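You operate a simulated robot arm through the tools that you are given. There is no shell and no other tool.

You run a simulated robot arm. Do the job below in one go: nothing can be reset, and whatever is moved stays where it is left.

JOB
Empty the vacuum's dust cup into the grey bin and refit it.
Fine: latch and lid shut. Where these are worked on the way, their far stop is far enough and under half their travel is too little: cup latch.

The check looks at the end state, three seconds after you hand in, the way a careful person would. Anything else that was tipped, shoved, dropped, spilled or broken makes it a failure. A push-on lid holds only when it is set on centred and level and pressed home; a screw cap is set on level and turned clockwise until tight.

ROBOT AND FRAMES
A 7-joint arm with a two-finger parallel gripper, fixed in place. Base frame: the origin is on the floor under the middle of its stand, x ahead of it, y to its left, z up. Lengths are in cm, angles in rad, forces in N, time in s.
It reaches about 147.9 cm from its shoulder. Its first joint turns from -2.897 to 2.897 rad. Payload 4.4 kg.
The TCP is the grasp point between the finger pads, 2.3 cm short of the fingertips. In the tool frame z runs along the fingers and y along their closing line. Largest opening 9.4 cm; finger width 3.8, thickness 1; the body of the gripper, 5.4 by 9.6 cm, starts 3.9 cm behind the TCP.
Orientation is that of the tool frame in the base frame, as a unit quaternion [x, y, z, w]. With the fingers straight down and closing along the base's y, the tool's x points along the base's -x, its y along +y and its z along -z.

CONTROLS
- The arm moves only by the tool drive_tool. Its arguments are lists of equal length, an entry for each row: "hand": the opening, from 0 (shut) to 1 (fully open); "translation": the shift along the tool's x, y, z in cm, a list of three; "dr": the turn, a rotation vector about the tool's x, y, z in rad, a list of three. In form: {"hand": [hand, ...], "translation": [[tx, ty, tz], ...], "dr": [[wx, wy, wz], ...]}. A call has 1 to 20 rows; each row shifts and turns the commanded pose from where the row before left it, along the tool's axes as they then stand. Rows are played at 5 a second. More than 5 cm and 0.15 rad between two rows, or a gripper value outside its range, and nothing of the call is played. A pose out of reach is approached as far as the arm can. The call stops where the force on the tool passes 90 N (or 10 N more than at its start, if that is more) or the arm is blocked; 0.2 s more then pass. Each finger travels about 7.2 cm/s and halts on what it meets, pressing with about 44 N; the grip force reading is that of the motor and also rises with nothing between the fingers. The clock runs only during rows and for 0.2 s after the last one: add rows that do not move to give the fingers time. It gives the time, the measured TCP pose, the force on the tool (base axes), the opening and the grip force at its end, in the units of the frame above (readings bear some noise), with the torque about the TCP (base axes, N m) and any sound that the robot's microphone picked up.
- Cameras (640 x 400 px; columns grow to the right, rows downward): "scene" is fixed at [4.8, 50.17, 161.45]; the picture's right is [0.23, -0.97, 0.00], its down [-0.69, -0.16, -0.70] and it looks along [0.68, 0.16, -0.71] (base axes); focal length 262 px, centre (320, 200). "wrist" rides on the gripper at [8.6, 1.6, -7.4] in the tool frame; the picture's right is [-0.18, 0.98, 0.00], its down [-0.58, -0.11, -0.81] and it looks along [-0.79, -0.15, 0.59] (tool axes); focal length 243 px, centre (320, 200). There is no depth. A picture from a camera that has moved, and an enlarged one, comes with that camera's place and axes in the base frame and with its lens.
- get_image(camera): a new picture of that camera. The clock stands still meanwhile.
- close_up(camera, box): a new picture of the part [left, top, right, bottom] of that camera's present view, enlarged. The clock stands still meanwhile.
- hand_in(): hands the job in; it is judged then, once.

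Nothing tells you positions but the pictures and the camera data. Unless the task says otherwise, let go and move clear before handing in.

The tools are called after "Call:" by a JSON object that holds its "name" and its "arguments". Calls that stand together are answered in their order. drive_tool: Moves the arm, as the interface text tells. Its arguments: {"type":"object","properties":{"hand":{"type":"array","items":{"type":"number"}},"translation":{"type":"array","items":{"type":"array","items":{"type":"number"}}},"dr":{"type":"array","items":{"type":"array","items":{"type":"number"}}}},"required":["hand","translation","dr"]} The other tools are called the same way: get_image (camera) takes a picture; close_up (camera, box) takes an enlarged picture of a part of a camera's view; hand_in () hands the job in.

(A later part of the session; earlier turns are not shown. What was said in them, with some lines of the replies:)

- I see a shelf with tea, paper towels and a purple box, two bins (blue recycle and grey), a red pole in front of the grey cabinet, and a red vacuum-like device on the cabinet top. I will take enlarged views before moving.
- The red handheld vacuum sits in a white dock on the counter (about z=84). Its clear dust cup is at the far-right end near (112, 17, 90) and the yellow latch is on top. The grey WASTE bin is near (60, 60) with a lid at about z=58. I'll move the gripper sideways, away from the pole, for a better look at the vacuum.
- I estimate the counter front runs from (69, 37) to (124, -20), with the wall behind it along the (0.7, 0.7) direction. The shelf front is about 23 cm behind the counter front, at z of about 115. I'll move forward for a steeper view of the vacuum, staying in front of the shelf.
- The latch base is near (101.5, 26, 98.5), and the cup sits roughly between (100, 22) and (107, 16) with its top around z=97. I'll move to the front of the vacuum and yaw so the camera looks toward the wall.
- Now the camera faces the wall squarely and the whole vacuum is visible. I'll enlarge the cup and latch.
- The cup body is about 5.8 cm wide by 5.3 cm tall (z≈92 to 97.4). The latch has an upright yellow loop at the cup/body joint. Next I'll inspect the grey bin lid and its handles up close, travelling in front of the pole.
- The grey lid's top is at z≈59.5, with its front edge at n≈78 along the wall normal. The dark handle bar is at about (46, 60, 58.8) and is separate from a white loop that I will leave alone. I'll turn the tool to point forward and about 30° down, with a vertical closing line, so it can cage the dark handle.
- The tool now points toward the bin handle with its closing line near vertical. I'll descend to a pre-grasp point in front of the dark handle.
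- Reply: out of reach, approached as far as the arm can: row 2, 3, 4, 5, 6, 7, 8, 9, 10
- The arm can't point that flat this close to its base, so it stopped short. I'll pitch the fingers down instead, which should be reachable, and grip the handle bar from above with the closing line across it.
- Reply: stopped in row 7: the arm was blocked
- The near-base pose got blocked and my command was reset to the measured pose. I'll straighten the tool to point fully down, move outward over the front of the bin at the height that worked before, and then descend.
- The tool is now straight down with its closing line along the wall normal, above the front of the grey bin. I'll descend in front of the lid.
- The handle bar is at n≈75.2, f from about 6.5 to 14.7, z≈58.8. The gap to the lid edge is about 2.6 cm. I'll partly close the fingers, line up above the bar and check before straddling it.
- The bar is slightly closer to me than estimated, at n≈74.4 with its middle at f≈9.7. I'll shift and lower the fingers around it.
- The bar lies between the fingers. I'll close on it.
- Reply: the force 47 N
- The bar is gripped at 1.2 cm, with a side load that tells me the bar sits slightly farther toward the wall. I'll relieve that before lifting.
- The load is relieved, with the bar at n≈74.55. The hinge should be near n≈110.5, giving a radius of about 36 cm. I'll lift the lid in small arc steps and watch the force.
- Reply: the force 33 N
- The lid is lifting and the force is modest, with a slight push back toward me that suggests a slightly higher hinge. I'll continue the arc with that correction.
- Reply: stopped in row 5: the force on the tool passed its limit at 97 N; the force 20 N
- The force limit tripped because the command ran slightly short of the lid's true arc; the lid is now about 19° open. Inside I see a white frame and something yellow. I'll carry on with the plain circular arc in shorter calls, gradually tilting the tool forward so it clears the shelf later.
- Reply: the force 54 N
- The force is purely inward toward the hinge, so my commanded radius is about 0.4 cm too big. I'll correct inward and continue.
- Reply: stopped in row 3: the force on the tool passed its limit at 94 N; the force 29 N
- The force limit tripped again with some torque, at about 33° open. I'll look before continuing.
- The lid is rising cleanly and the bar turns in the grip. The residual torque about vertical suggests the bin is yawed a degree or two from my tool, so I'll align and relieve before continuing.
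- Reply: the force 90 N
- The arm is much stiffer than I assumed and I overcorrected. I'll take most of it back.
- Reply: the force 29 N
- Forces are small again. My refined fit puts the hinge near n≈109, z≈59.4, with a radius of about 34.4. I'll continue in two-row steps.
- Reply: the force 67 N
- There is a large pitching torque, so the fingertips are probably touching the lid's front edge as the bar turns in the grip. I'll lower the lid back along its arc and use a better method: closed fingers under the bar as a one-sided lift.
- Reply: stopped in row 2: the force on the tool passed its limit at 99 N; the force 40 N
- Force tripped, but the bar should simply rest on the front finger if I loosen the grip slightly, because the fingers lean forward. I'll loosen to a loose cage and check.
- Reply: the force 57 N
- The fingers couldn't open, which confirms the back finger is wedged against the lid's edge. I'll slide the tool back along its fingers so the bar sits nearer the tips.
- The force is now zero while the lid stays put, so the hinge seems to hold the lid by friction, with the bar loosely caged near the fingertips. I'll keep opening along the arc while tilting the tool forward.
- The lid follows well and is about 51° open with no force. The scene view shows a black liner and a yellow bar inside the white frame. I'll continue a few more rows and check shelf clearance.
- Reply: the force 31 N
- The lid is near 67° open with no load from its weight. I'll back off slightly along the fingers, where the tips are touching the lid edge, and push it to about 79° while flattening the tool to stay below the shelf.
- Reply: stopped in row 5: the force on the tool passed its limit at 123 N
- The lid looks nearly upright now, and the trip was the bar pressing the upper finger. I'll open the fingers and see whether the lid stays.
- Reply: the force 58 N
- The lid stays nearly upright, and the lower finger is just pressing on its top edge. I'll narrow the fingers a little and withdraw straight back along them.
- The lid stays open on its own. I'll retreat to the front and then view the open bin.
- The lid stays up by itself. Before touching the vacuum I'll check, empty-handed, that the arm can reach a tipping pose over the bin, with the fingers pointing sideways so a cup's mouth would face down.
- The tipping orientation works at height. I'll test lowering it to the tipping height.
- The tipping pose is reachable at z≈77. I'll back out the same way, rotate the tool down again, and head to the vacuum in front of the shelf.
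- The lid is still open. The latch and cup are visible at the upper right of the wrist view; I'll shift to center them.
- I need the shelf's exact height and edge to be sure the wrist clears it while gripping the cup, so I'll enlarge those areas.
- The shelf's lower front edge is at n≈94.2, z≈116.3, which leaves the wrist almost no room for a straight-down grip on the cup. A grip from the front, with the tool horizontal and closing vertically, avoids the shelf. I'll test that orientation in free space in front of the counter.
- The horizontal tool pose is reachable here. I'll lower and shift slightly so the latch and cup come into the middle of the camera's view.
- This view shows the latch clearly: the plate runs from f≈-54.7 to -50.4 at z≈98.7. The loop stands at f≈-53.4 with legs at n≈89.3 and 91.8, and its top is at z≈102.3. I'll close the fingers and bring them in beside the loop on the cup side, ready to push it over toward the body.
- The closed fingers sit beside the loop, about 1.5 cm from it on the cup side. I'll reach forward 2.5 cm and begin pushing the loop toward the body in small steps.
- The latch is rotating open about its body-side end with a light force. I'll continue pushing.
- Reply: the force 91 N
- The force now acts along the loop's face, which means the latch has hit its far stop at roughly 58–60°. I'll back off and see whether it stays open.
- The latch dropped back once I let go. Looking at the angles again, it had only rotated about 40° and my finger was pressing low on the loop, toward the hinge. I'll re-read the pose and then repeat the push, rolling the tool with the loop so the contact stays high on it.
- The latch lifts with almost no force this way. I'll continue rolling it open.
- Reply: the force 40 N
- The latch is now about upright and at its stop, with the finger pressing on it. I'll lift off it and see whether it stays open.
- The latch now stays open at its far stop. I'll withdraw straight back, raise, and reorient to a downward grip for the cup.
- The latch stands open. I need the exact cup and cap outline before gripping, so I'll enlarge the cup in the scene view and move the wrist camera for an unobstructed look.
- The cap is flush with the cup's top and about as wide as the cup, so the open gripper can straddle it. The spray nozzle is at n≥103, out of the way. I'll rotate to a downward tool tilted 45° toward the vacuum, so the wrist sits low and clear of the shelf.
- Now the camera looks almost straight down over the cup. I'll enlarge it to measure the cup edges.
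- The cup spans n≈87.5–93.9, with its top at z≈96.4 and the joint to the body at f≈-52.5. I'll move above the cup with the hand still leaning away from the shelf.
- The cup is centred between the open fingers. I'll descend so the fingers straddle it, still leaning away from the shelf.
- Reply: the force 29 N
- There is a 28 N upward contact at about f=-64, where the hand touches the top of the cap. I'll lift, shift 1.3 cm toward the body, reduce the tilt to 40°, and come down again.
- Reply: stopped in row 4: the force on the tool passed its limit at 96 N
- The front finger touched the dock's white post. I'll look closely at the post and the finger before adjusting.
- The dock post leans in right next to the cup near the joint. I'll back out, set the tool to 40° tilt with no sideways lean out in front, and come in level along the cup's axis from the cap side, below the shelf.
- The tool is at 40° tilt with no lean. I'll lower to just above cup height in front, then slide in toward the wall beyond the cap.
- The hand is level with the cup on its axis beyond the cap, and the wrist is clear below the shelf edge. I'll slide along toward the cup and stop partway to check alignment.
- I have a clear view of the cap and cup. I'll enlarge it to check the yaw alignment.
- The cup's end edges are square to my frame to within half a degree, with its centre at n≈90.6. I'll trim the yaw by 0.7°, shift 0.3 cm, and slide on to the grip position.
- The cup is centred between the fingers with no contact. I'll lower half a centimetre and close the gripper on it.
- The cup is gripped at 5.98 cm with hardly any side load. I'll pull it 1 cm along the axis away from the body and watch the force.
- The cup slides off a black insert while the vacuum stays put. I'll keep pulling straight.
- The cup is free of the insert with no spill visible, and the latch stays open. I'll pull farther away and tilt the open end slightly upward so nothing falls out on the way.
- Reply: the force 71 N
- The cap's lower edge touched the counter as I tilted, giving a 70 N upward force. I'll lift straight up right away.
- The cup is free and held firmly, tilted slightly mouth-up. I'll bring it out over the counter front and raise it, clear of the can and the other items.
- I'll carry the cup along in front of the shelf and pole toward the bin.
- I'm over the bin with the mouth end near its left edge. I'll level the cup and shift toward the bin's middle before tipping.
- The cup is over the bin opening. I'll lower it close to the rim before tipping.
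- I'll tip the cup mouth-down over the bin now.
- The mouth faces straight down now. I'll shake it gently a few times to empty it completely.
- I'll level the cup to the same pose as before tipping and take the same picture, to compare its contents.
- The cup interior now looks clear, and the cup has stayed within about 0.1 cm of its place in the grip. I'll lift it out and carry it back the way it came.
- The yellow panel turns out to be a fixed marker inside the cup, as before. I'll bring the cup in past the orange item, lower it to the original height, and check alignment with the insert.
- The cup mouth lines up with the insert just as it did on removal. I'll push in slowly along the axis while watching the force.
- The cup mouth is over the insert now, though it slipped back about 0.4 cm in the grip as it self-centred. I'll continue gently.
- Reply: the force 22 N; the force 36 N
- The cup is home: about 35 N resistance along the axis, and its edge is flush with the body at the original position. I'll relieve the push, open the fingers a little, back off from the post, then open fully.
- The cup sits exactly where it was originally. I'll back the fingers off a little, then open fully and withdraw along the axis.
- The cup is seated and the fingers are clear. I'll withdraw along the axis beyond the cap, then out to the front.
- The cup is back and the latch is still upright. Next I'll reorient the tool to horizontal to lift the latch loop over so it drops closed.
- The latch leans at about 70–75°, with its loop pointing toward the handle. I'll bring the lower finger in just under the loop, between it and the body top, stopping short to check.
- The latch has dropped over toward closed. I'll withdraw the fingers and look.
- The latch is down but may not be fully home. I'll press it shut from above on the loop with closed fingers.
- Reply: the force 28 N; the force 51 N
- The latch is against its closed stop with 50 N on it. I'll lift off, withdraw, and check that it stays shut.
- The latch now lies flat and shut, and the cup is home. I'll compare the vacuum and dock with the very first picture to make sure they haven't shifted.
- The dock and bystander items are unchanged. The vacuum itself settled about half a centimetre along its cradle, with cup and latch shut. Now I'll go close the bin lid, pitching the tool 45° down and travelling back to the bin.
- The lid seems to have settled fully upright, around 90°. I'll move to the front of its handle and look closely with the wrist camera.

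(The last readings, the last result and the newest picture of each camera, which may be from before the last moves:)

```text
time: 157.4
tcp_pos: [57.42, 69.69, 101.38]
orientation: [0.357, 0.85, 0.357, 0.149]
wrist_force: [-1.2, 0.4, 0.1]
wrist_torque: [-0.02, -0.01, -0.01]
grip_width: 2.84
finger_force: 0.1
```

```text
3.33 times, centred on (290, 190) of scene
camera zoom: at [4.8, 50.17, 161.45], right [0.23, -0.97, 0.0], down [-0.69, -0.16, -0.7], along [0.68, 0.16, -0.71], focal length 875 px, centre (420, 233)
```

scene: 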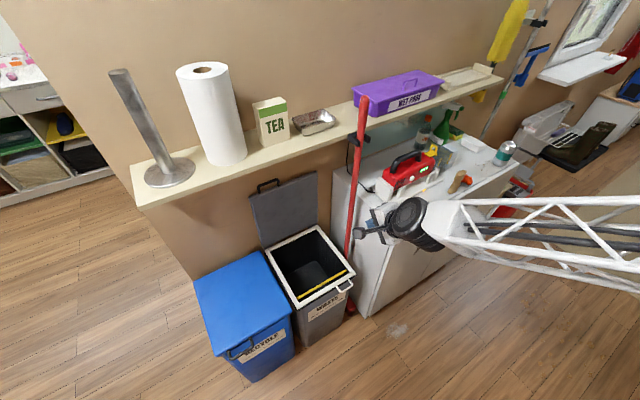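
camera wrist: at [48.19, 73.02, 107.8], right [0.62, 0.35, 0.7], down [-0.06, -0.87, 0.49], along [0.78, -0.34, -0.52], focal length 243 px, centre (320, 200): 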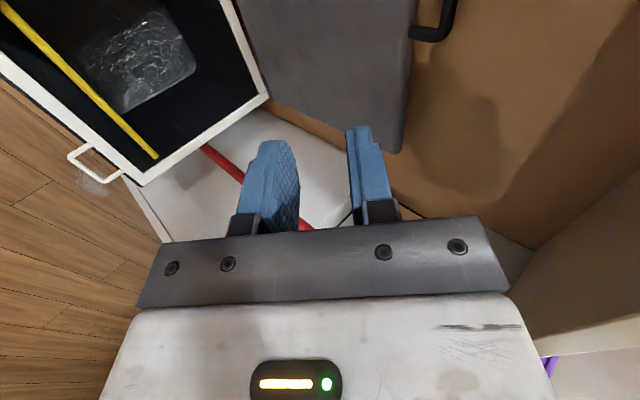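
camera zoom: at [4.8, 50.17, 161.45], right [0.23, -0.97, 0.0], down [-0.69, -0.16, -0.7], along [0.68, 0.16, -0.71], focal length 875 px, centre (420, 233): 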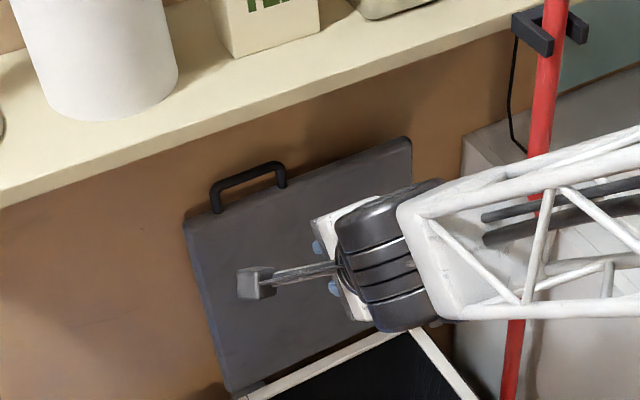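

The lid stands at about 90–92°, with the handle bar near n≈112, z≈95. I'll flatten the tool to about 30° below horizontal and approach the bar.

Call:
{"name": "drive_tool", "arguments": {"hand": [0.3, 0.3, 0.3, 0.3, 0.3], "translation": [[0, 0, 0], [0, 0, 0], [0, 0.6, 3], [0, 0.6, 3], [0, 0.6, 3]], "dr": [[-0.13, 0, 0], [-0.13, 0, 0], [0, 0, 0], [0, 0, 0], [0, 0, 0]]}}

Call:
{"name": "get_image", "arguments": {"camera": "wrist"}}

Call:
{"name": "close_up", "arguments": {"camera": "scene", "box": [230, 130, 350, 250]}}

```text
time: 158.6
tcp_pos: [63.84, 75.39, 97.8]
orientation: [0.344, 0.811, 0.433, 0.19]
wrist_force: [-0.6, 0.4, -0.5]
wrist_torque: [-0.01, 0.02, 0.0]
grip_width: 2.82
finger_force: 0.0
out of reach, approached as far as the arm can: row 1
```

```text
taken
camera wrist: at [53.82, 78.18, 103.34], right [0.52, 0.25, 0.82], down [-0.13, -0.92, 0.36], along [0.85, -0.29, -0.44], focal length 243 px, centre (320, 200)
```

wrist: 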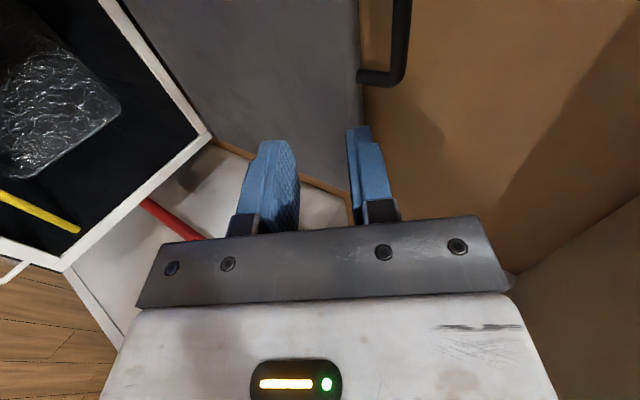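

```text
3.33 times, centred on (290, 190) of scene
camera zoom: at [4.8, 50.17, 161.45], right [0.23, -0.97, 0.0], down [-0.69, -0.16, -0.7], along [0.68, 0.16, -0.71], focal length 875 px, centre (420, 233)
```

zoom: 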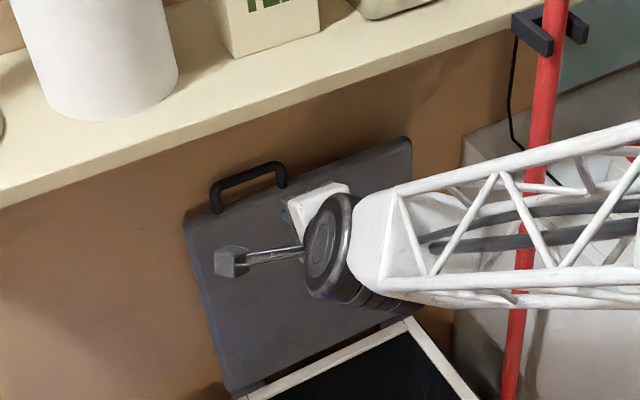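

The bar is at about n≈112.8, z≈96.1. I'll line up with it on the tool's axis, from slightly above.

Call:
{"name": "drive_tool", "arguments": {"hand": [0.3, 0.3, 0.3, 0.3], "translation": [[0.1, 2.2, 2.6], [0.1, 2.2, 2.6], [0.1, 2.2, 2.6], [0, 0, 0]], "dr": [[0, 0, 0], [0, 0, 0], [0, 0, 0], [0, 0, 0]]}}

Call:
{"name": "get_image", "arguments": {"camera": "wrist"}}

Call:
{"name": "close_up", "arguments": {"camera": "scene", "box": [230, 110, 350, 230]}}

```text
time: 159.6
tcp_pos: [70.85, 82.73, 99.2]
orientation: [0.343, 0.812, 0.433, 0.189]
wrist_force: [-0.9, 0.9, -0.9]
wrist_torque: [0.02, 0.02, 0.02]
grip_width: 2.82
finger_force: 0.1
```

```text
taken
camera wrist: at [60.84, 85.4, 104.61], right [0.52, 0.25, 0.82], down [-0.13, -0.92, 0.36], along [0.85, -0.29, -0.44], focal length 243 px, centre (320, 200)
```

wrist: 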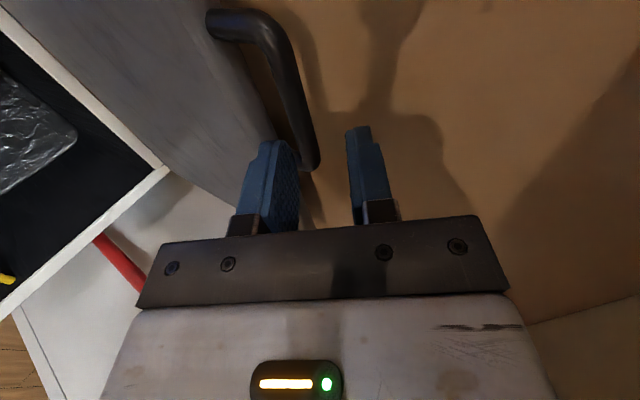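

```text
3.33 times, centred on (290, 170) of scene
camera zoom: at [4.8, 50.17, 161.45], right [0.23, -0.97, 0.0], down [-0.69, -0.16, -0.7], along [0.68, 0.16, -0.71], focal length 875 px, centre (420, 300)
```

zoom: 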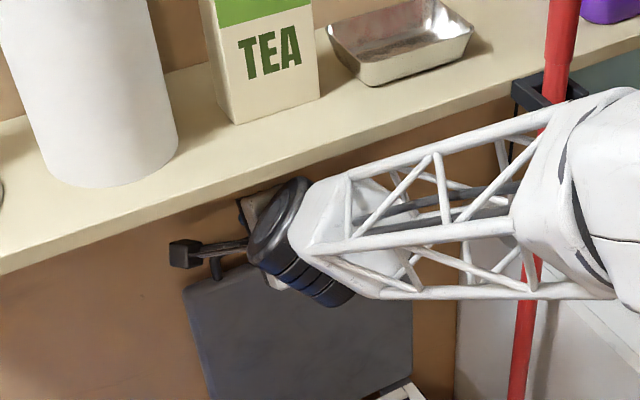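

The bar lies slightly toward the lower finger. I'll shift 0.8 cm and advance in steps so the bar enters between the fingertips.

Call:
{"name": "drive_tool", "arguments": {"hand": [0.32, 0.32, 0.32, 0.32], "translation": [[0, -0.8, 0], [0, 0, 1.2], [0, 0, 1.0], [0, 0, 0]], "dr": [[0, 0, 0], [0, 0, 0], [0, 0, 0], [0, 0, 0]]}}

Call:
{"name": "close_up", "arguments": {"camera": "wrist", "box": [180, 0, 460, 230]}}

```text
time: 160.6
tcp_pos: [71.82, 83.63, 97.15]
orientation: [0.344, 0.812, 0.432, 0.189]
wrist_force: [0.5, 1.0, 0.5]
wrist_torque: [0.05, -0.05, 0.0]
grip_width: 3.02
finger_force: 0.0
```

```text
1.74 times, centred on (320, 115) of wrist
camera zoom: at [61.87, 86.36, 102.64], right [0.52, 0.25, 0.82], down [-0.13, -0.92, 0.36], along [0.85, -0.29, -0.44], focal length 422 px, centre (320, 348)
```

zoom: 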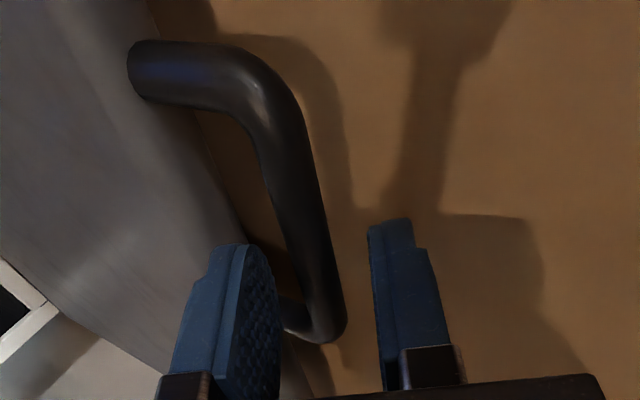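

Call:
{"name": "drive_tool", "arguments": {"hand": [0.32, 0.32, 0.32], "translation": [[0, 0, 1.0], [0, 0, 0.9], [0, 0, 0]], "dr": [[0, 0, 0], [0, 0, 0], [0, 0, 0]]}}

Call:
{"name": "close_up", "arguments": {"camera": "wrist", "box": [180, 0, 460, 230]}}

```text
time: 161.4
tcp_pos: [72.98, 84.84, 96.29]
orientation: [0.344, 0.812, 0.434, 0.188]
wrist_force: [2.0, -2.0, 9.8]
wrist_torque: [0.12, -0.02, -0.03]
grip_width: 2.64
finger_force: 0.0
```

```text
1.74 times, centred on (320, 115) of wrist
camera zoom: at [63.03, 87.53, 101.68], right [0.52, 0.25, 0.82], down [-0.13, -0.92, 0.36], along [0.85, -0.29, -0.44], focal length 422 px, centre (320, 348)
```

zoom: 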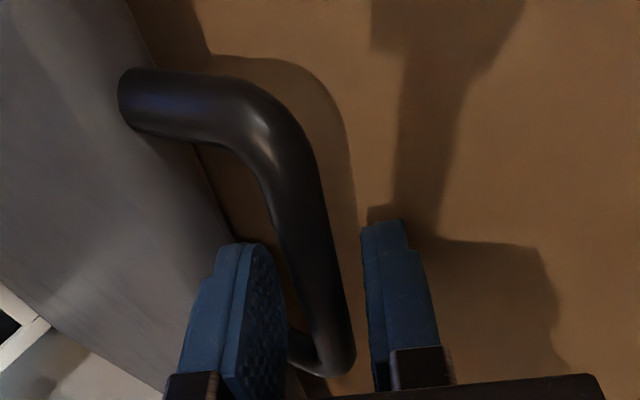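

Call:
{"name": "drive_tool", "arguments": {"hand": [0.3, 0.15, 0, 0, 0], "translation": [[0, 0, -0.4], [0, 0, 0], [0, 0, 0], [0, 0, 0], [0, 0, 0]], "dr": [[0, 0, 0], [0, 0, 0], [0, 0, 0], [0, 0, 0], [0, 0, 0]]}}

Call:
{"name": "close_up", "arguments": {"camera": "wrist", "box": [180, 0, 460, 230]}}

```text
time: 162.6
tcp_pos: [72.72, 84.57, 96.24]
orientation: [0.344, 0.812, 0.433, 0.189]
wrist_force: [-0.8, 1.4, 1.0]
wrist_torque: [-0.41, -0.44, 0.46]
grip_width: 1.15
finger_force: 44.8
```

```text
1.74 times, centred on (320, 115) of wrist
camera zoom: at [62.74, 87.31, 101.76], right [0.52, 0.25, 0.82], down [-0.13, -0.92, 0.36], along [0.85, -0.29, -0.44], focal length 422 px, centre (320, 348)
```

zoom: 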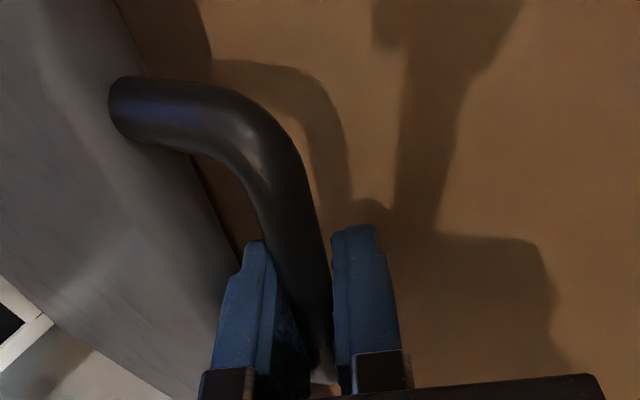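

The handle is gripped with little load. I'll pull the lid forward along its closing arc, a step at a time.

Call:
{"name": "drive_tool", "arguments": {"hand": [0, 0], "translation": [[0, -1.088, -1.607], [0, -1.208, -1.497]], "dr": [[0.0262, 0, 0], [0.0262, 0, 0]]}}

Call:
{"name": "close_up", "arguments": {"camera": "scene", "box": [230, 130, 350, 250]}}

```text
time: 163.2
tcp_pos: [70.03, 81.95, 96.09]
orientation: [0.35, 0.822, 0.41, 0.181]
wrist_force: [9.4, -7.9, -1.8]
wrist_torque: [-0.78, -0.88, 0.34]
grip_width: 1.17
finger_force: 45.3
```

```text
3.33 times, centred on (290, 190) of scene
camera zoom: at [4.8, 50.17, 161.45], right [0.23, -0.97, 0.0], down [-0.69, -0.16, -0.7], along [0.68, 0.16, -0.71], focal length 875 px, centre (420, 233)
```

zoom: 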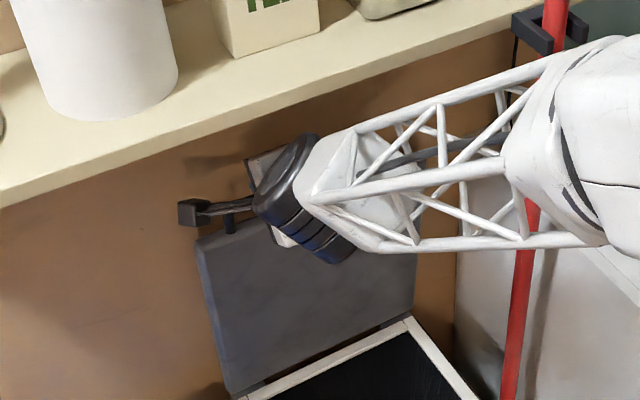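

Call:
{"name": "drive_tool", "arguments": {"hand": [0, 0, 0], "translation": [[0, -1.335, -1.401], [0, -1.424, -1.286], [0, -1.538, -1.164]], "dr": [[0.0262, 0, 0], [0.0349, 0, 0], [0.0349, 0, 0]]}}

```text
time: 164.0
tcp_pos: [65.83, 77.8, 95.13]
orientation: [0.356, 0.843, 0.37, 0.162]
wrist_force: [1.9, 3.9, -13.6]
wrist_torque: [-0.8, -0.86, 0.51]
grip_width: 1.15
finger_force: 45.3
```

Call:
{"name": "drive_tool", "arguments": {"hand": [0, 0, 0], "translation": [[0, -1.625, -1.012], [0, -1.711, -0.863], [0, -1.78, -0.719]], "dr": [[0.0349, 0, 0], [0.0349, 0, 0], [0.0349, 0, 0]]}}

Call:
{"name": "close_up", "arguments": {"camera": "scene", "box": [230, 130, 370, 270]}}

```text
time: 164.8
tcp_pos: [62.09, 74.06, 93.42]
orientation: [0.366, 0.859, 0.327, 0.145]
wrist_force: [14.6, -19.3, 7.3]
wrist_torque: [-1.05, -1.18, 0.91]
grip_width: 1.15
finger_force: 44.7
```

```text
2.86 times, centred on (300, 200) of scene
camera zoom: at [4.8, 50.17, 161.45], right [0.23, -0.97, 0.0], down [-0.69, -0.16, -0.7], along [0.68, 0.16, -0.71], focal length 750 px, centre (377, 200)
```

zoom: 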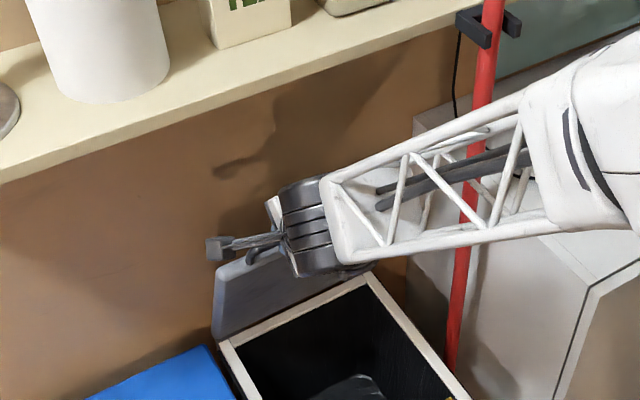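

Call:
{"name": "drive_tool", "arguments": {"hand": [0, 0, 0], "translation": [[0, -1.827, -0.555], [0, -1.88, -0.39], [0, -2.525, -0.26]], "dr": [[0.0349, 0, 0], [0.0349, 0, 0], [0.0524, 0, 0]]}}

```text
time: 165.6
tcp_pos: [58.15, 70.37, 90.24]
orientation: [0.374, 0.878, 0.273, 0.122]
wrist_force: [16.3, -17.1, 2.8]
wrist_torque: [-0.94, -1.04, 1.15]
grip_width: 1.19
finger_force: 44.6
```

Call:
{"name": "drive_tool", "arguments": {"hand": [0, 0, 0], "translation": [[-0.03, -2.548, 0.047], [-0.03, -2.528, 0.366], [0, -2.464, 0.67]], "dr": [[0.0524, 0, 0], [0.0524, 0, 0], [0.0524, 0, 0]]}}

Call:
{"name": "close_up", "arguments": {"camera": "scene", "box": [230, 130, 390, 290]}}

```text
time: 166.4
tcp_pos: [53.62, 66.18, 85.31]
orientation: [0.381, 0.897, 0.203, 0.092]
wrist_force: [17.5, -11.0, -4.3]
wrist_torque: [-0.69, -0.85, 1.38]
grip_width: 1.18
finger_force: 45.0
```

```text
2.50 times, centred on (310, 210) of scene
camera zoom: at [4.8, 50.17, 161.45], right [0.23, -0.97, 0.0], down [-0.69, -0.16, -0.7], along [0.68, 0.16, -0.71], focal length 656 px, centre (345, 175)
```

zoom: 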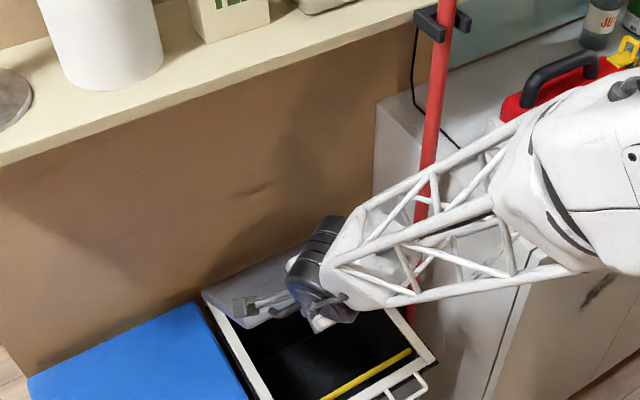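

Call:
{"name": "drive_tool", "arguments": {"hand": [0, 0, 0], "translation": [[-0.03, -2.343, 0.971], [0, -2.166, 1.304], [0, -1.993, 1.602]], "dr": [[0.0698, 0, 0], [0.0698, 0, 0], [0.0698, 0, 0]]}}

```text
time: 167.2
tcp_pos: [49.65, 62.05, 77.66]
orientation: [0.388, 0.91, 0.131, 0.063]
wrist_force: [-26.1, 21.2, 1.4]
wrist_torque: [-0.24, -0.24, 1.67]
grip_width: 1.21
finger_force: 45.1
out of reach, approached as far as the arm can: row 2, 3
```

Call:
{"name": "drive_tool", "arguments": {"hand": [0, 0], "translation": [[0, -1.636, 1.932], [0, -1.416, 2.103]], "dr": [[0.105, 0, 0], [0.105, 0, 0]]}}

Call:
{"name": "close_up", "arguments": {"camera": "scene", "box": [230, 180, 390, 330]}}

```text
time: 167.8
tcp_pos: [47.7, 59.26, 74.84]
orientation: [0.39, 0.913, 0.108, 0.055]
wrist_force: [-0.1, 0.1, -0.2]
wrist_torque: [0.04, 0.01, -0.01]
grip_width: 0.02
finger_force: 42.6
out of reach, approached as far as the arm can: row 1, 2
```

```text
2.67 times, centred on (310, 255) of scene
camera zoom: at [4.8, 50.17, 161.45], right [0.23, -0.97, 0.0], down [-0.69, -0.16, -0.7], along [0.68, 0.16, -0.71], focal length 700 px, centre (347, 53)
```

zoom: 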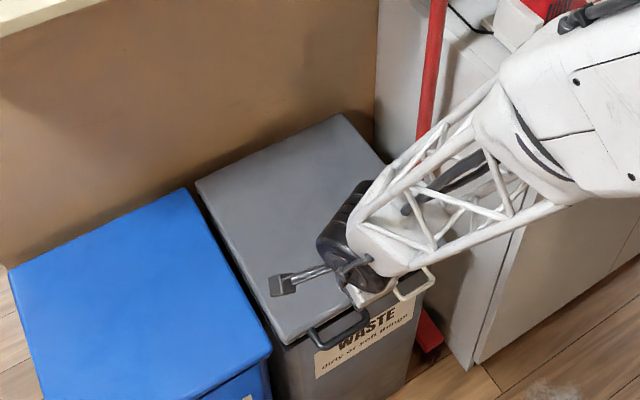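

The handle slipped out near the end and the lid dropped the rest of the way shut. I'll raise the tool clear and check the lid.

Call:
{"name": "drive_tool", "arguments": {"hand": [0, 0, 0, 0, 0], "translation": [[0, 0, -3], [0, 0, -4], [0, 0, -4], [0, 0, -4], [0, 0, -4]], "dr": [[0, 0, 0], [0, 0, 0], [0, 0, 0], [0, 0, 0], [0, 0, 0]]}}

Call:
{"name": "get_image", "arguments": {"camera": "scene"}}

Call:
{"name": "get_image", "arguments": {"camera": "wrist"}}

Call:
{"name": "close_up", "arguments": {"camera": "scene", "box": [180, 200, 420, 390]}}

```text
time: 169.0
tcp_pos: [42.08, 52.89, 83.09]
orientation: [0.391, 0.907, 0.135, 0.078]
wrist_force: [1.4, -0.5, 0.4]
wrist_torque: [-0.03, 0.03, -0.01]
grip_width: 0.0
finger_force: 42.8
out of reach, approached as far as the arm can: row 1, 2, 3, 4, 5
```

```text
taken
```

scene: 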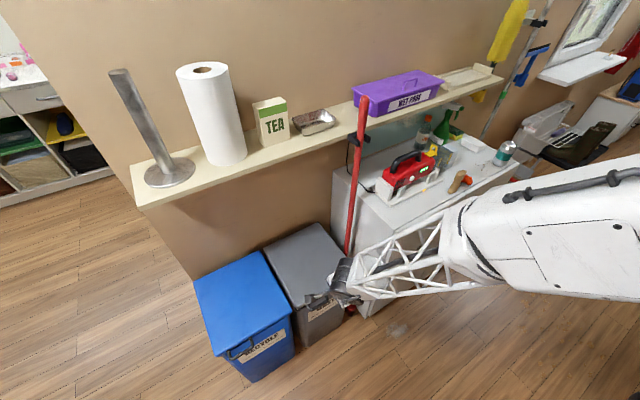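

```text
taken
camera wrist: at [35.4, 59.03, 90.43], right [0.8, 0.51, 0.31], down [0.12, -0.64, 0.75], along [0.58, -0.57, -0.58], focal length 243 px, centre (320, 200)
```

wrist: 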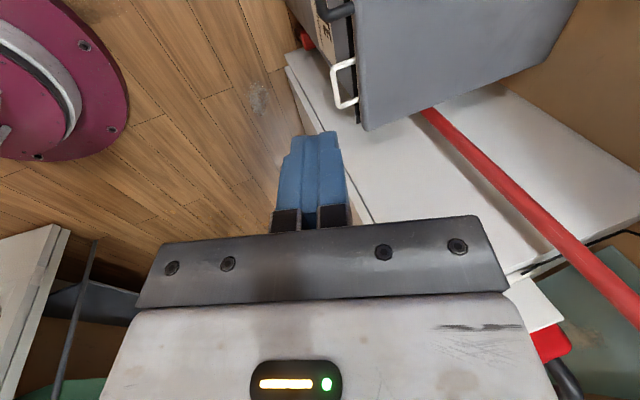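

```text
2.11 times, centred on (300, 295) of scene
camera zoom: at [4.8, 50.17, 161.45], right [0.23, -0.97, 0.0], down [-0.69, -0.16, -0.7], along [0.68, 0.16, -0.71], focal length 552 px, centre (362, 0)
```

zoom: 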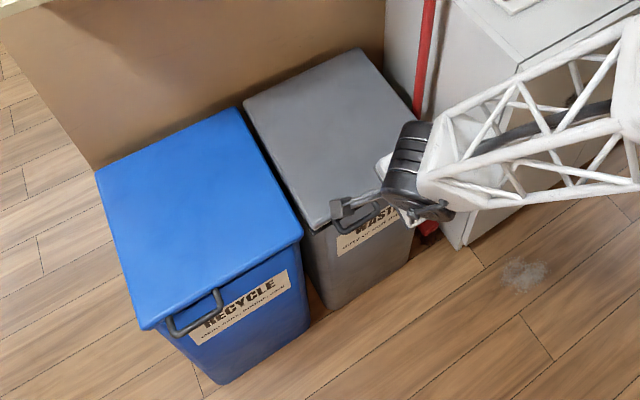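

The lid sits exactly as at the start. The arm is short of its commanded pose, so I'll let it settle and move up to a comfortable position.

Call:
{"name": "drive_tool", "arguments": {"hand": [0, 0, 0, 0], "translation": [[0, 0, 0], [0, 0, 0], [0, 0, 0], [0, 0, 0]], "dr": [[0, 0, 0], [0, 0, 0], [0, 0, 0], [0, 0, 0]]}}

```text
time: 170.0
tcp_pos: [42.15, 52.93, 83.1]
orientation: [0.391, 0.907, 0.135, 0.079]
wrist_force: [0.0, -0.8, -0.1]
wrist_torque: [0.0, 0.02, 0.01]
grip_width: 0.0
finger_force: 42.0
```

Call:
{"name": "drive_tool", "arguments": {"hand": [0, 0, 0, 0, 0, 0], "translation": [[-0.15, 1.23, -3.8], [-0.15, 1.23, -3.8], [-0.15, 1.23, -3.8], [-0.15, 1.23, -3.8], [-0.15, 1.23, -3.8], [-0.15, 1.23, -3.8]], "dr": [[0, 0, 0], [0, 0, 0], [0, 0, 0], [0, 0, 0], [0, 0, 0], [0, 0, 0]]}}

Call:
{"name": "get_image", "arguments": {"camera": "scene"}}

Call:
{"name": "close_up", "arguments": {"camera": "scene", "box": [270, 240, 380, 330]}}

```text
time: 171.4
tcp_pos: [39.32, 49.2, 92.06]
orientation: [0.389, 0.908, 0.137, 0.073]
wrist_force: [-0.1, 0.1, 0.2]
wrist_torque: [0.01, -0.01, 0.01]
grip_width: 0.01
finger_force: 42.0
out of reach, approached as far as the arm can: row 1, 2, 5, 6
```

```text
taken
```

scene: 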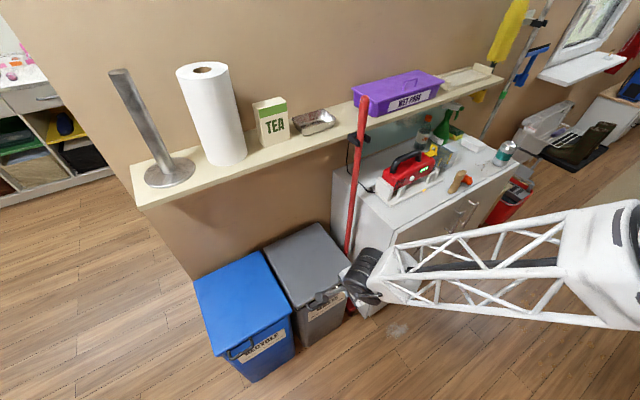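

```text
4.44 times, centred on (325, 285) of scene
camera zoom: at [4.8, 50.17, 161.45], right [0.23, -0.97, 0.0], down [-0.69, -0.16, -0.7], along [0.68, 0.16, -0.71], focal length 1166 px, centre (298, -178)
```

zoom: 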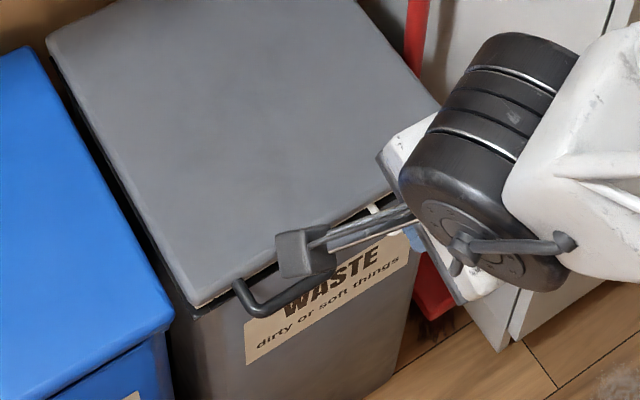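

Call:
{"name": "drive_tool", "arguments": {"hand": [0, 0, 0, 0, 0], "translation": [[-0.12, 2.83, -2.24], [-0.1, 2.6, -2.6], [0, 2.3, -2.9], [0, 1, -3], [0, 0, -3]], "dr": [[0.1, 0, 0], [0.1, 0, 0], [0.1, 0, 0], [0, 0, 0], [0, 0, 0]]}}

Call:
{"name": "get_image", "arguments": {"camera": "scene"}}

Call:
{"name": "get_image", "arguments": {"camera": "wrist"}}

```text
time: 172.6
tcp_pos: [37.19, 47.67, 95.34]
orientation: [0.396, 0.909, 0.1, 0.081]
wrist_force: [-0.5, 0.4, 0.3]
wrist_torque: [-0.01, -0.01, 0.01]
grip_width: 0.01
finger_force: 42.1
out of reach, approached as far as the arm can: row 1, 2, 3, 4, 5
```

```text
taken
```

scene: 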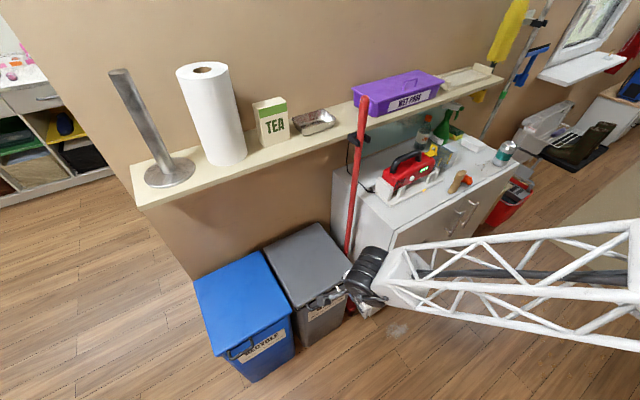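

```text
taken
camera wrist: at [30.65, 54.25, 102.41], right [0.82, 0.52, 0.25], down [0.13, -0.6, 0.79], along [0.56, -0.61, -0.56], focal length 243 px, centre (320, 200)
```

wrist: 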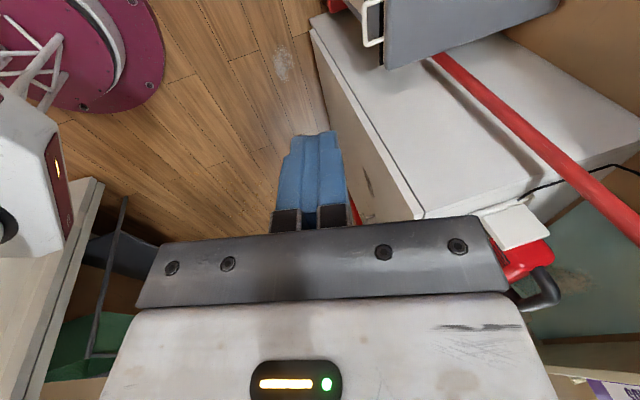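

Call:
{"name": "drive_tool", "arguments": {"hand": [0, 0], "translation": [[0, 0, 0], [0, 0, 0]], "dr": [[0, 0, 0], [0, 0, 0]]}}

Call:
{"name": "drive_tool", "arguments": {"hand": [0, 0, 0], "translation": [[0, 0, -1], [0, 0, -1], [0, 0, -1]], "dr": [[0.05, 0, 0], [0.05, 0, 0], [0.05, 0, 0]]}}

```text
time: 173.2
tcp_pos: [37.17, 47.56, 95.38]
orientation: [0.396, 0.909, 0.1, 0.08]
wrist_force: [0.2, 0.4, 0.3]
wrist_torque: [0.02, 0.01, 0.01]
grip_width: 0.01
finger_force: 42.7
```

```text
time: 174.0
tcp_pos: [36.77, 47.44, 95.71]
orientation: [0.398, 0.91, 0.081, 0.083]
wrist_force: [-0.8, 0.4, 0.5]
wrist_torque: [-0.01, -0.05, 0.03]
grip_width: 0.0
finger_force: 42.6
out of reach, approached as far as the arm can: row 1, 2, 3
```

Call:
{"name": "drive_tool", "arguments": {"hand": [0, 0, 0, 0], "translation": [[0, 0, 0], [0.06, 1.47, 0.32], [0.06, 1.47, 0.32], [0.06, 1.47, 0.32]], "dr": [[0, 0, 0], [0, 0, 0], [0, 0, 0], [0, 0, 0]]}}

Call:
{"name": "drive_tool", "arguments": {"hand": [0, 0, 0, 0], "translation": [[0, 0, 0], [-1.5, 0, 0], [-1.5, 0, 0], [-1.5, 0, 0]], "dr": [[0, 0, 0], [0, 0, 0], [0, 0, 0], [0, 0, 0]]}}

```text
time: 175.0
tcp_pos: [36.74, 47.48, 95.67]
orientation: [0.398, 0.91, 0.08, 0.083]
wrist_force: [-1.0, -0.7, 0.8]
wrist_torque: [-0.01, 0.0, -0.04]
grip_width: 0.01
finger_force: 42.1
out of reach, approached as far as the arm can: row 2, 3, 4
```

```text
time: 176.0
tcp_pos: [36.8, 47.35, 95.7]
orientation: [0.397, 0.91, 0.081, 0.083]
wrist_force: [0.3, 0.3, 0.2]
wrist_torque: [0.01, -0.02, -0.03]
grip_width: 0.0
finger_force: 43.1
out of reach, approached as far as the arm can: row 2, 3, 4
```

The arm seems to be at a wrist joint limit. I'll try small rotations about the tool axis to find a way out.

Call:
{"name": "drive_tool", "arguments": {"hand": [0, 0, 0], "translation": [[0, 0, 0], [0, 0, 0], [0, 0, 0]], "dr": [[0, 0, -0.1], [0, 0, -0.1], [0, 0, -0.1]]}}

Call:
{"name": "drive_tool", "arguments": {"hand": [0, 0, 0], "translation": [[0, 0, -1], [0, 0, -1], [0, 0, -1]], "dr": [[0, 0, 0], [0, 0, 0], [0, 0, 0]]}}

```text
time: 176.8
tcp_pos: [36.13, 46.59, 92.14]
orientation: [0.257, 0.962, 0.047, 0.082]
wrist_force: [-0.1, 0.7, 0.0]
wrist_torque: [0.03, -0.02, -0.01]
grip_width: 0.0
finger_force: 42.7
out of reach, approached as far as the arm can: row 1
```

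```text
time: 177.6
tcp_pos: [35.05, 46.11, 92.43]
orientation: [0.258, 0.962, 0.046, 0.083]
wrist_force: [0.0, 0.0, -0.3]
wrist_torque: [0.03, -0.01, -0.02]
grip_width: 0.04
finger_force: 41.9
out of reach, approached as far as the arm can: row 1, 2, 3
```

Call:
{"name": "drive_tool", "arguments": {"hand": [0, 0, 0, 0, 0, 0, 0, 0], "translation": [[0, 0, 0], [0, 0, 0], [0, 0, 0], [0, 0, 0], [0, 0, 0], [0, 0, 0], [0, 0, 0], [0, 0, 0]], "dr": [[0, 0, -0.14], [0, 0, -0.14], [0, 0, -0.14], [0, 0, -0.14], [0, 0, -0.14], [0, 0, -0.14], [0, 0, -0.14], [0, 0, -0.14]]}}

Call:
{"name": "get_image", "arguments": {"camera": "scene"}}

Call:
{"name": "get_image", "arguments": {"camera": "wrist"}}

```text
time: 179.4
tcp_pos: [35.27, 46.11, 92.49]
orientation: [-0.293, 0.952, -0.005, 0.094]
wrist_force: [0.1, -0.2, 0.1]
wrist_torque: [0.0, -0.01, -0.01]
grip_width: 0.0
finger_force: 42.8
```

```text
taken
```

scene: 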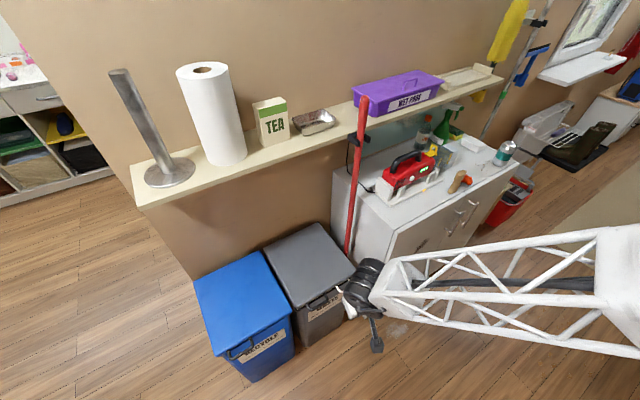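

```text
taken
camera wrist: at [25.83, 42.44, 98.18], right [-0.4, 0.92, -0.03], down [0.38, 0.2, 0.9], along [0.83, 0.35, -0.43], focal length 243 px, centre (320, 200)
```

wrist: 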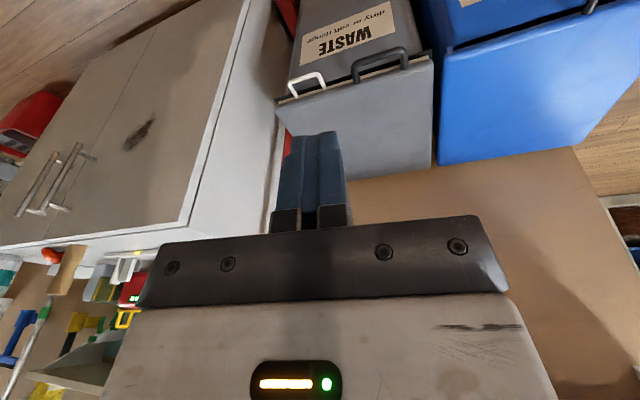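

That freed it. I have a good view of the bin now; I'll check that the lid is flush.

Call:
{"name": "close_up", "arguments": {"camera": "wrist", "box": [260, 0, 450, 140]}}

Call:
{"name": "close_up", "arguments": {"camera": "scene", "box": [250, 210, 370, 330]}}

Call:
{"name": "close_up", "arguments": {"camera": "scene", "box": [400, 130, 480, 180]}}

```text
2.86 times, centred on (355, 70) of wrist
camera zoom: at [25.83, 42.44, 98.18], right [-0.4, 0.92, -0.03], down [0.38, 0.2, 0.9], along [0.83, 0.35, -0.43], focal length 693 px, centre (220, 571)
```

zoom: 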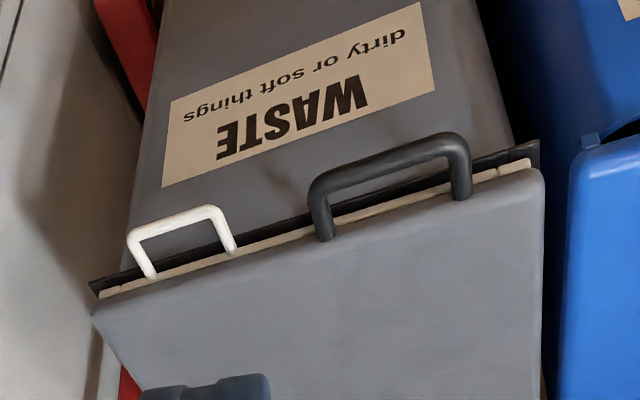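

```text
3.33 times, centred on (310, 270) of scene
camera zoom: at [4.8, 50.17, 161.45], right [0.23, -0.97, 0.0], down [-0.69, -0.16, -0.7], along [0.68, 0.16, -0.71], focal length 875 px, centre (353, -33)
```

zoom: 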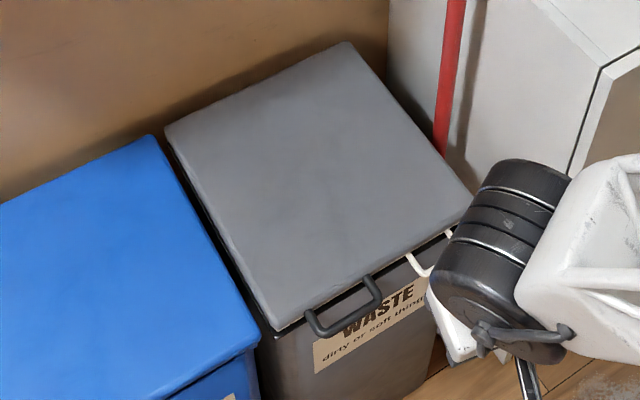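

```text
8.00 times, centred on (440, 155) of scene
camera zoom: at [4.8, 50.17, 161.45], right [0.23, -0.97, 0.0], down [-0.69, -0.16, -0.7], along [0.68, 0.16, -0.71], focal length 2099 px, centre (-640, 560)
```

zoom: 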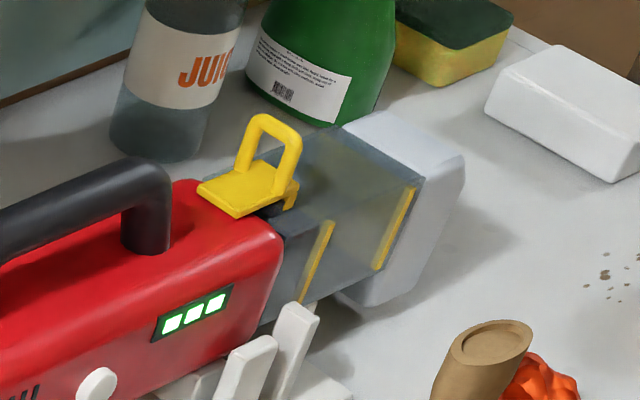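

The lid lines up with its original closed position to within a pixel. To be sure, I'll press gently on its front with closed fingertips.

Call:
{"name": "drive_tool", "arguments": {"hand": [0, 0, 0, 0, 0, 0, 0, 0], "translation": [[-2.76, -0.2, 2.74], [-2.76, -0.2, 2.74], [-2.76, -0.2, 2.74], [-2.76, -0.2, 2.74], [-2.76, -0.2, 2.74], [-2.76, -0.2, 2.74], [-2.76, -0.2, 2.74], [-2.76, -0.2, 2.74]], "dr": [[0, 0, 0], [0, 0, 0], [0, 0, 0], [0, 0, 0], [0, 0, 0], [0, 0, 0], [0, 0, 0], [0, 0, 0]]}}

Call:
{"name": "get_image", "arguments": {"camera": "wrist"}}

Call:
{"name": "close_up", "arguments": {"camera": "scene", "box": [250, 190, 390, 330]}}

```text
time: 181.2
tcp_pos: [57.97, 58.19, 74.77]
orientation: [-0.291, 0.952, -0.004, 0.094]
wrist_force: [0.1, -1.1, 0.6]
wrist_torque: [0.02, -0.01, 0.02]
grip_width: 0.0
finger_force: 42.3
```

```text
taken
camera wrist: at [48.64, 54.52, 80.57], right [-0.4, 0.92, -0.03], down [0.39, 0.19, 0.9], along [0.83, 0.35, -0.43], focal length 243 px, centre (320, 200)
```

wrist: 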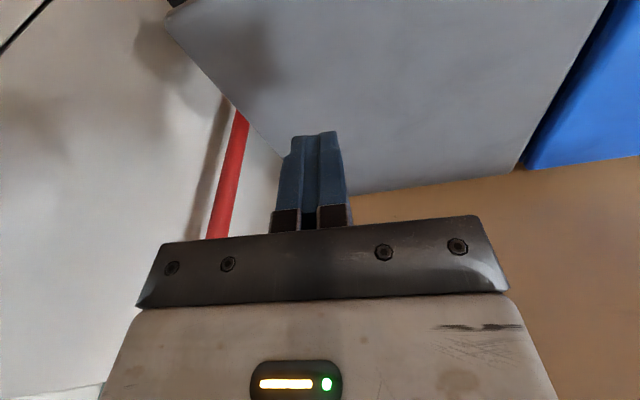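

```text
2.86 times, centred on (320, 260) of scene
camera zoom: at [4.8, 50.17, 161.45], right [0.23, -0.97, 0.0], down [-0.69, -0.16, -0.7], along [0.68, 0.16, -0.71], focal length 750 px, centre (320, 29)
```

zoom: 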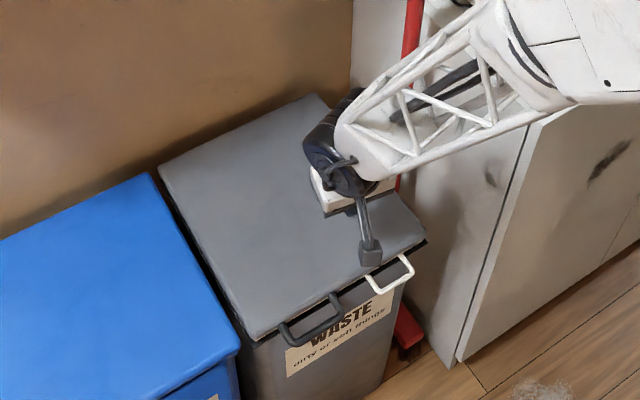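

Call:
{"name": "drive_tool", "arguments": {"hand": [0, 0, 0, 0, 0], "translation": [[0.7, 0.26, 3.9], [0.7, 0.26, 3.9], [0.53, 0.19, 2.95], [0.09, 0.03, 0.49], [0, 0, 0]], "dr": [[0, 0, 0], [0, 0, 0], [0, 0, 0], [0, 0, 0], [0, 0, 0]]}}

Call:
{"name": "drive_tool", "arguments": {"hand": [0, 0, 0, 0], "translation": [[0.05, 0.02, 0.3], [0.05, 0.02, 0.3], [0.05, 0.02, 0.3], [0, 0, 0]], "dr": [[0, 0, 0], [0, 0, 0], [0, 0, 0], [0, 0, 0]]}}

```text
time: 182.2
tcp_pos: [58.01, 58.22, 64.25]
orientation: [-0.292, 0.952, -0.003, 0.094]
wrist_force: [-14.2, -16.7, 35.6]
wrist_torque: [-0.6, 0.86, 0.22]
grip_width: 0.0
finger_force: 42.6
stopped in row 4: the force on the tool passed its limit at 111 N (the readings are from after the stop); the commanded pose is now the measured one
```

```text
time: 182.6
tcp_pos: [57.98, 58.28, 64.31]
orientation: [-0.291, 0.952, -0.003, 0.096]
wrist_force: [-12.0, -14.6, 33.1]
wrist_torque: [-0.55, 0.78, 0.16]
grip_width: 0.0
finger_force: 42.4
stopped in row 2: the force on the tool passed its limit at 99 N (the readings are from after the stop); the commanded pose is now the measured one
```

The lid resists rigidly at its closed height, so it is fully shut. I'll raise the arm clear.

Call:
{"name": "drive_tool", "arguments": {"hand": [0, 0, 0, 0, 0, 0, 0, 0, 0, 0, 0, 0], "translation": [[-0.2, -0.1, -1], [-0.7, -0.26, -3.9], [-0.7, -0.26, -3.9], [-0.7, -0.26, -3.9], [1.5, -0.26, -4], [1.5, -0.26, -4], [1.5, -0.26, -4], [1.5, -0.26, -4], [0, -0.26, -4], [0, -0.26, -4], [0, -0.26, -4], [0, 0, -3]], "dr": [[0, 0, 0], [0, 0, 0], [0, 0, 0], [0, 0, 0], [0, 0, 0], [0, 0, 0], [0, 0, 0], [0, 0, 0], [0, 0, 0], [0, 0, 0], [0, 0, 0], [0, 0, 0]]}}

Call:
{"name": "get_image", "arguments": {"camera": "scene"}}

Call:
{"name": "get_image", "arguments": {"camera": "wrist"}}

Call:
{"name": "close_up", "arguments": {"camera": "scene", "box": [180, 200, 420, 390]}}

```text
time: 185.2
tcp_pos: [43.87, 46.65, 88.77]
orientation: [-0.292, 0.952, -0.005, 0.097]
wrist_force: [1.1, 0.1, -0.1]
wrist_torque: [0.02, 0.02, 0.0]
grip_width: 0.0
finger_force: 42.5
out of reach, approached as far as the arm can: row 5, 6, 7, 8, 9, 10, 11, 12
```

```text
taken
```

scene: 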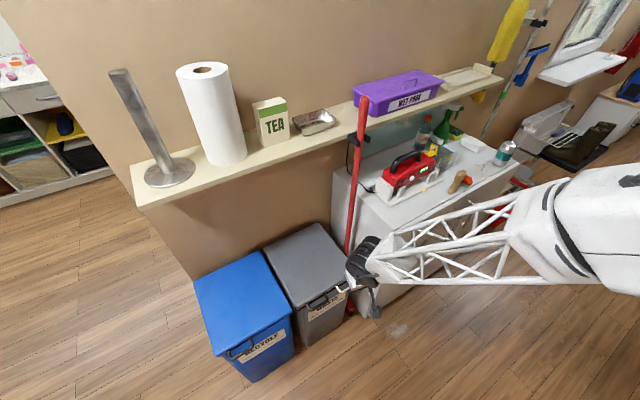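

```text
taken
camera wrist: at [34.42, 43.01, 94.54], right [-0.39, 0.92, -0.03], down [0.38, 0.19, 0.9], along [0.84, 0.35, -0.43], focal length 243 px, centre (320, 200)
```

wrist: 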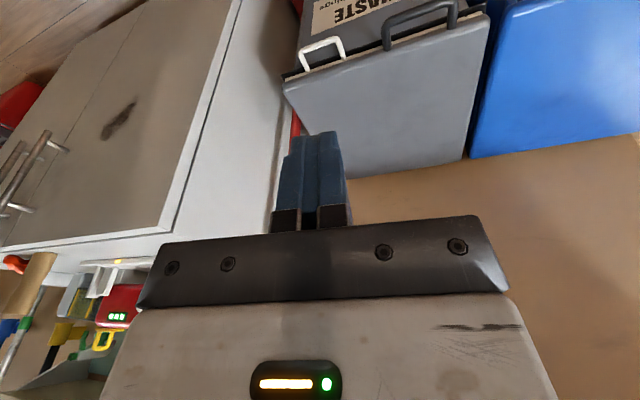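

```text
2.11 times, centred on (300, 295) of scene
camera zoom: at [4.8, 50.17, 161.45], right [0.23, -0.97, 0.0], down [-0.69, -0.16, -0.7], along [0.68, 0.16, -0.71], focal length 552 px, centre (362, 0)
```

zoom: 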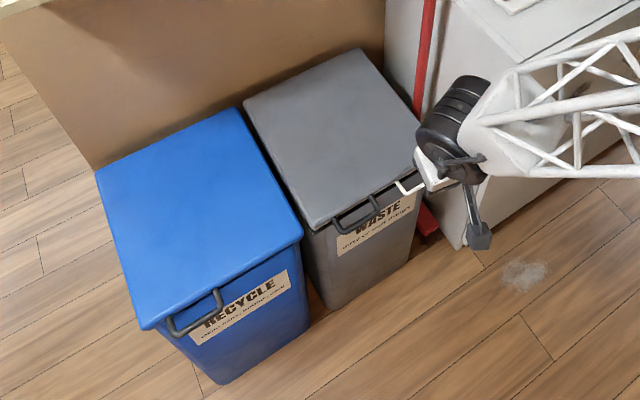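

The bin lid, the latch and the cup are all shut and seated. The surrounding items look unchanged, and the arm is clear and holding nothing. I'm handing the job in.

Call:
{"name": "hand_in", "arguments": {}}

```text
The job is handed in.
```

I emptied the vacuum's dust cup into the grey bin, refitted it, and handed the job in. The cup latch and the bin lid are both shut.

- **Emptying:** I held the cup mouth-down over the bin for a few seconds and shook it. Its walls are cloudy and a yellow panel inside blocks the view, so I couldn't see directly that every bit of dust came out. It looked clear from above afterwards, and I saw no spills.
- **Cup and latch:** The cup went back to its original spot against the body. I opened the latch to its far stop to release the cup, and pressed it flat against its closed stop after refitting.
- **Bin lid:** The handle slipped from the grip at roughly 25–30° open, so the lid dropped the rest of the way on its own. It lines up with its starting position and did not move when I pressed on it.
- **Vacuum position:** The vacuum slid about half a centimetre along its dock while I worked the latch and pushed the cup in. The dock itself did not move, and its light and the vacuum's lights were still on.
- **Contacts along the way:** The cap touched the counter once while the cup was out. A fingertip pressed on one of the dock's posts. Neither left any visible change, and the items around the vacuum and on the shelf look as they did at the start.
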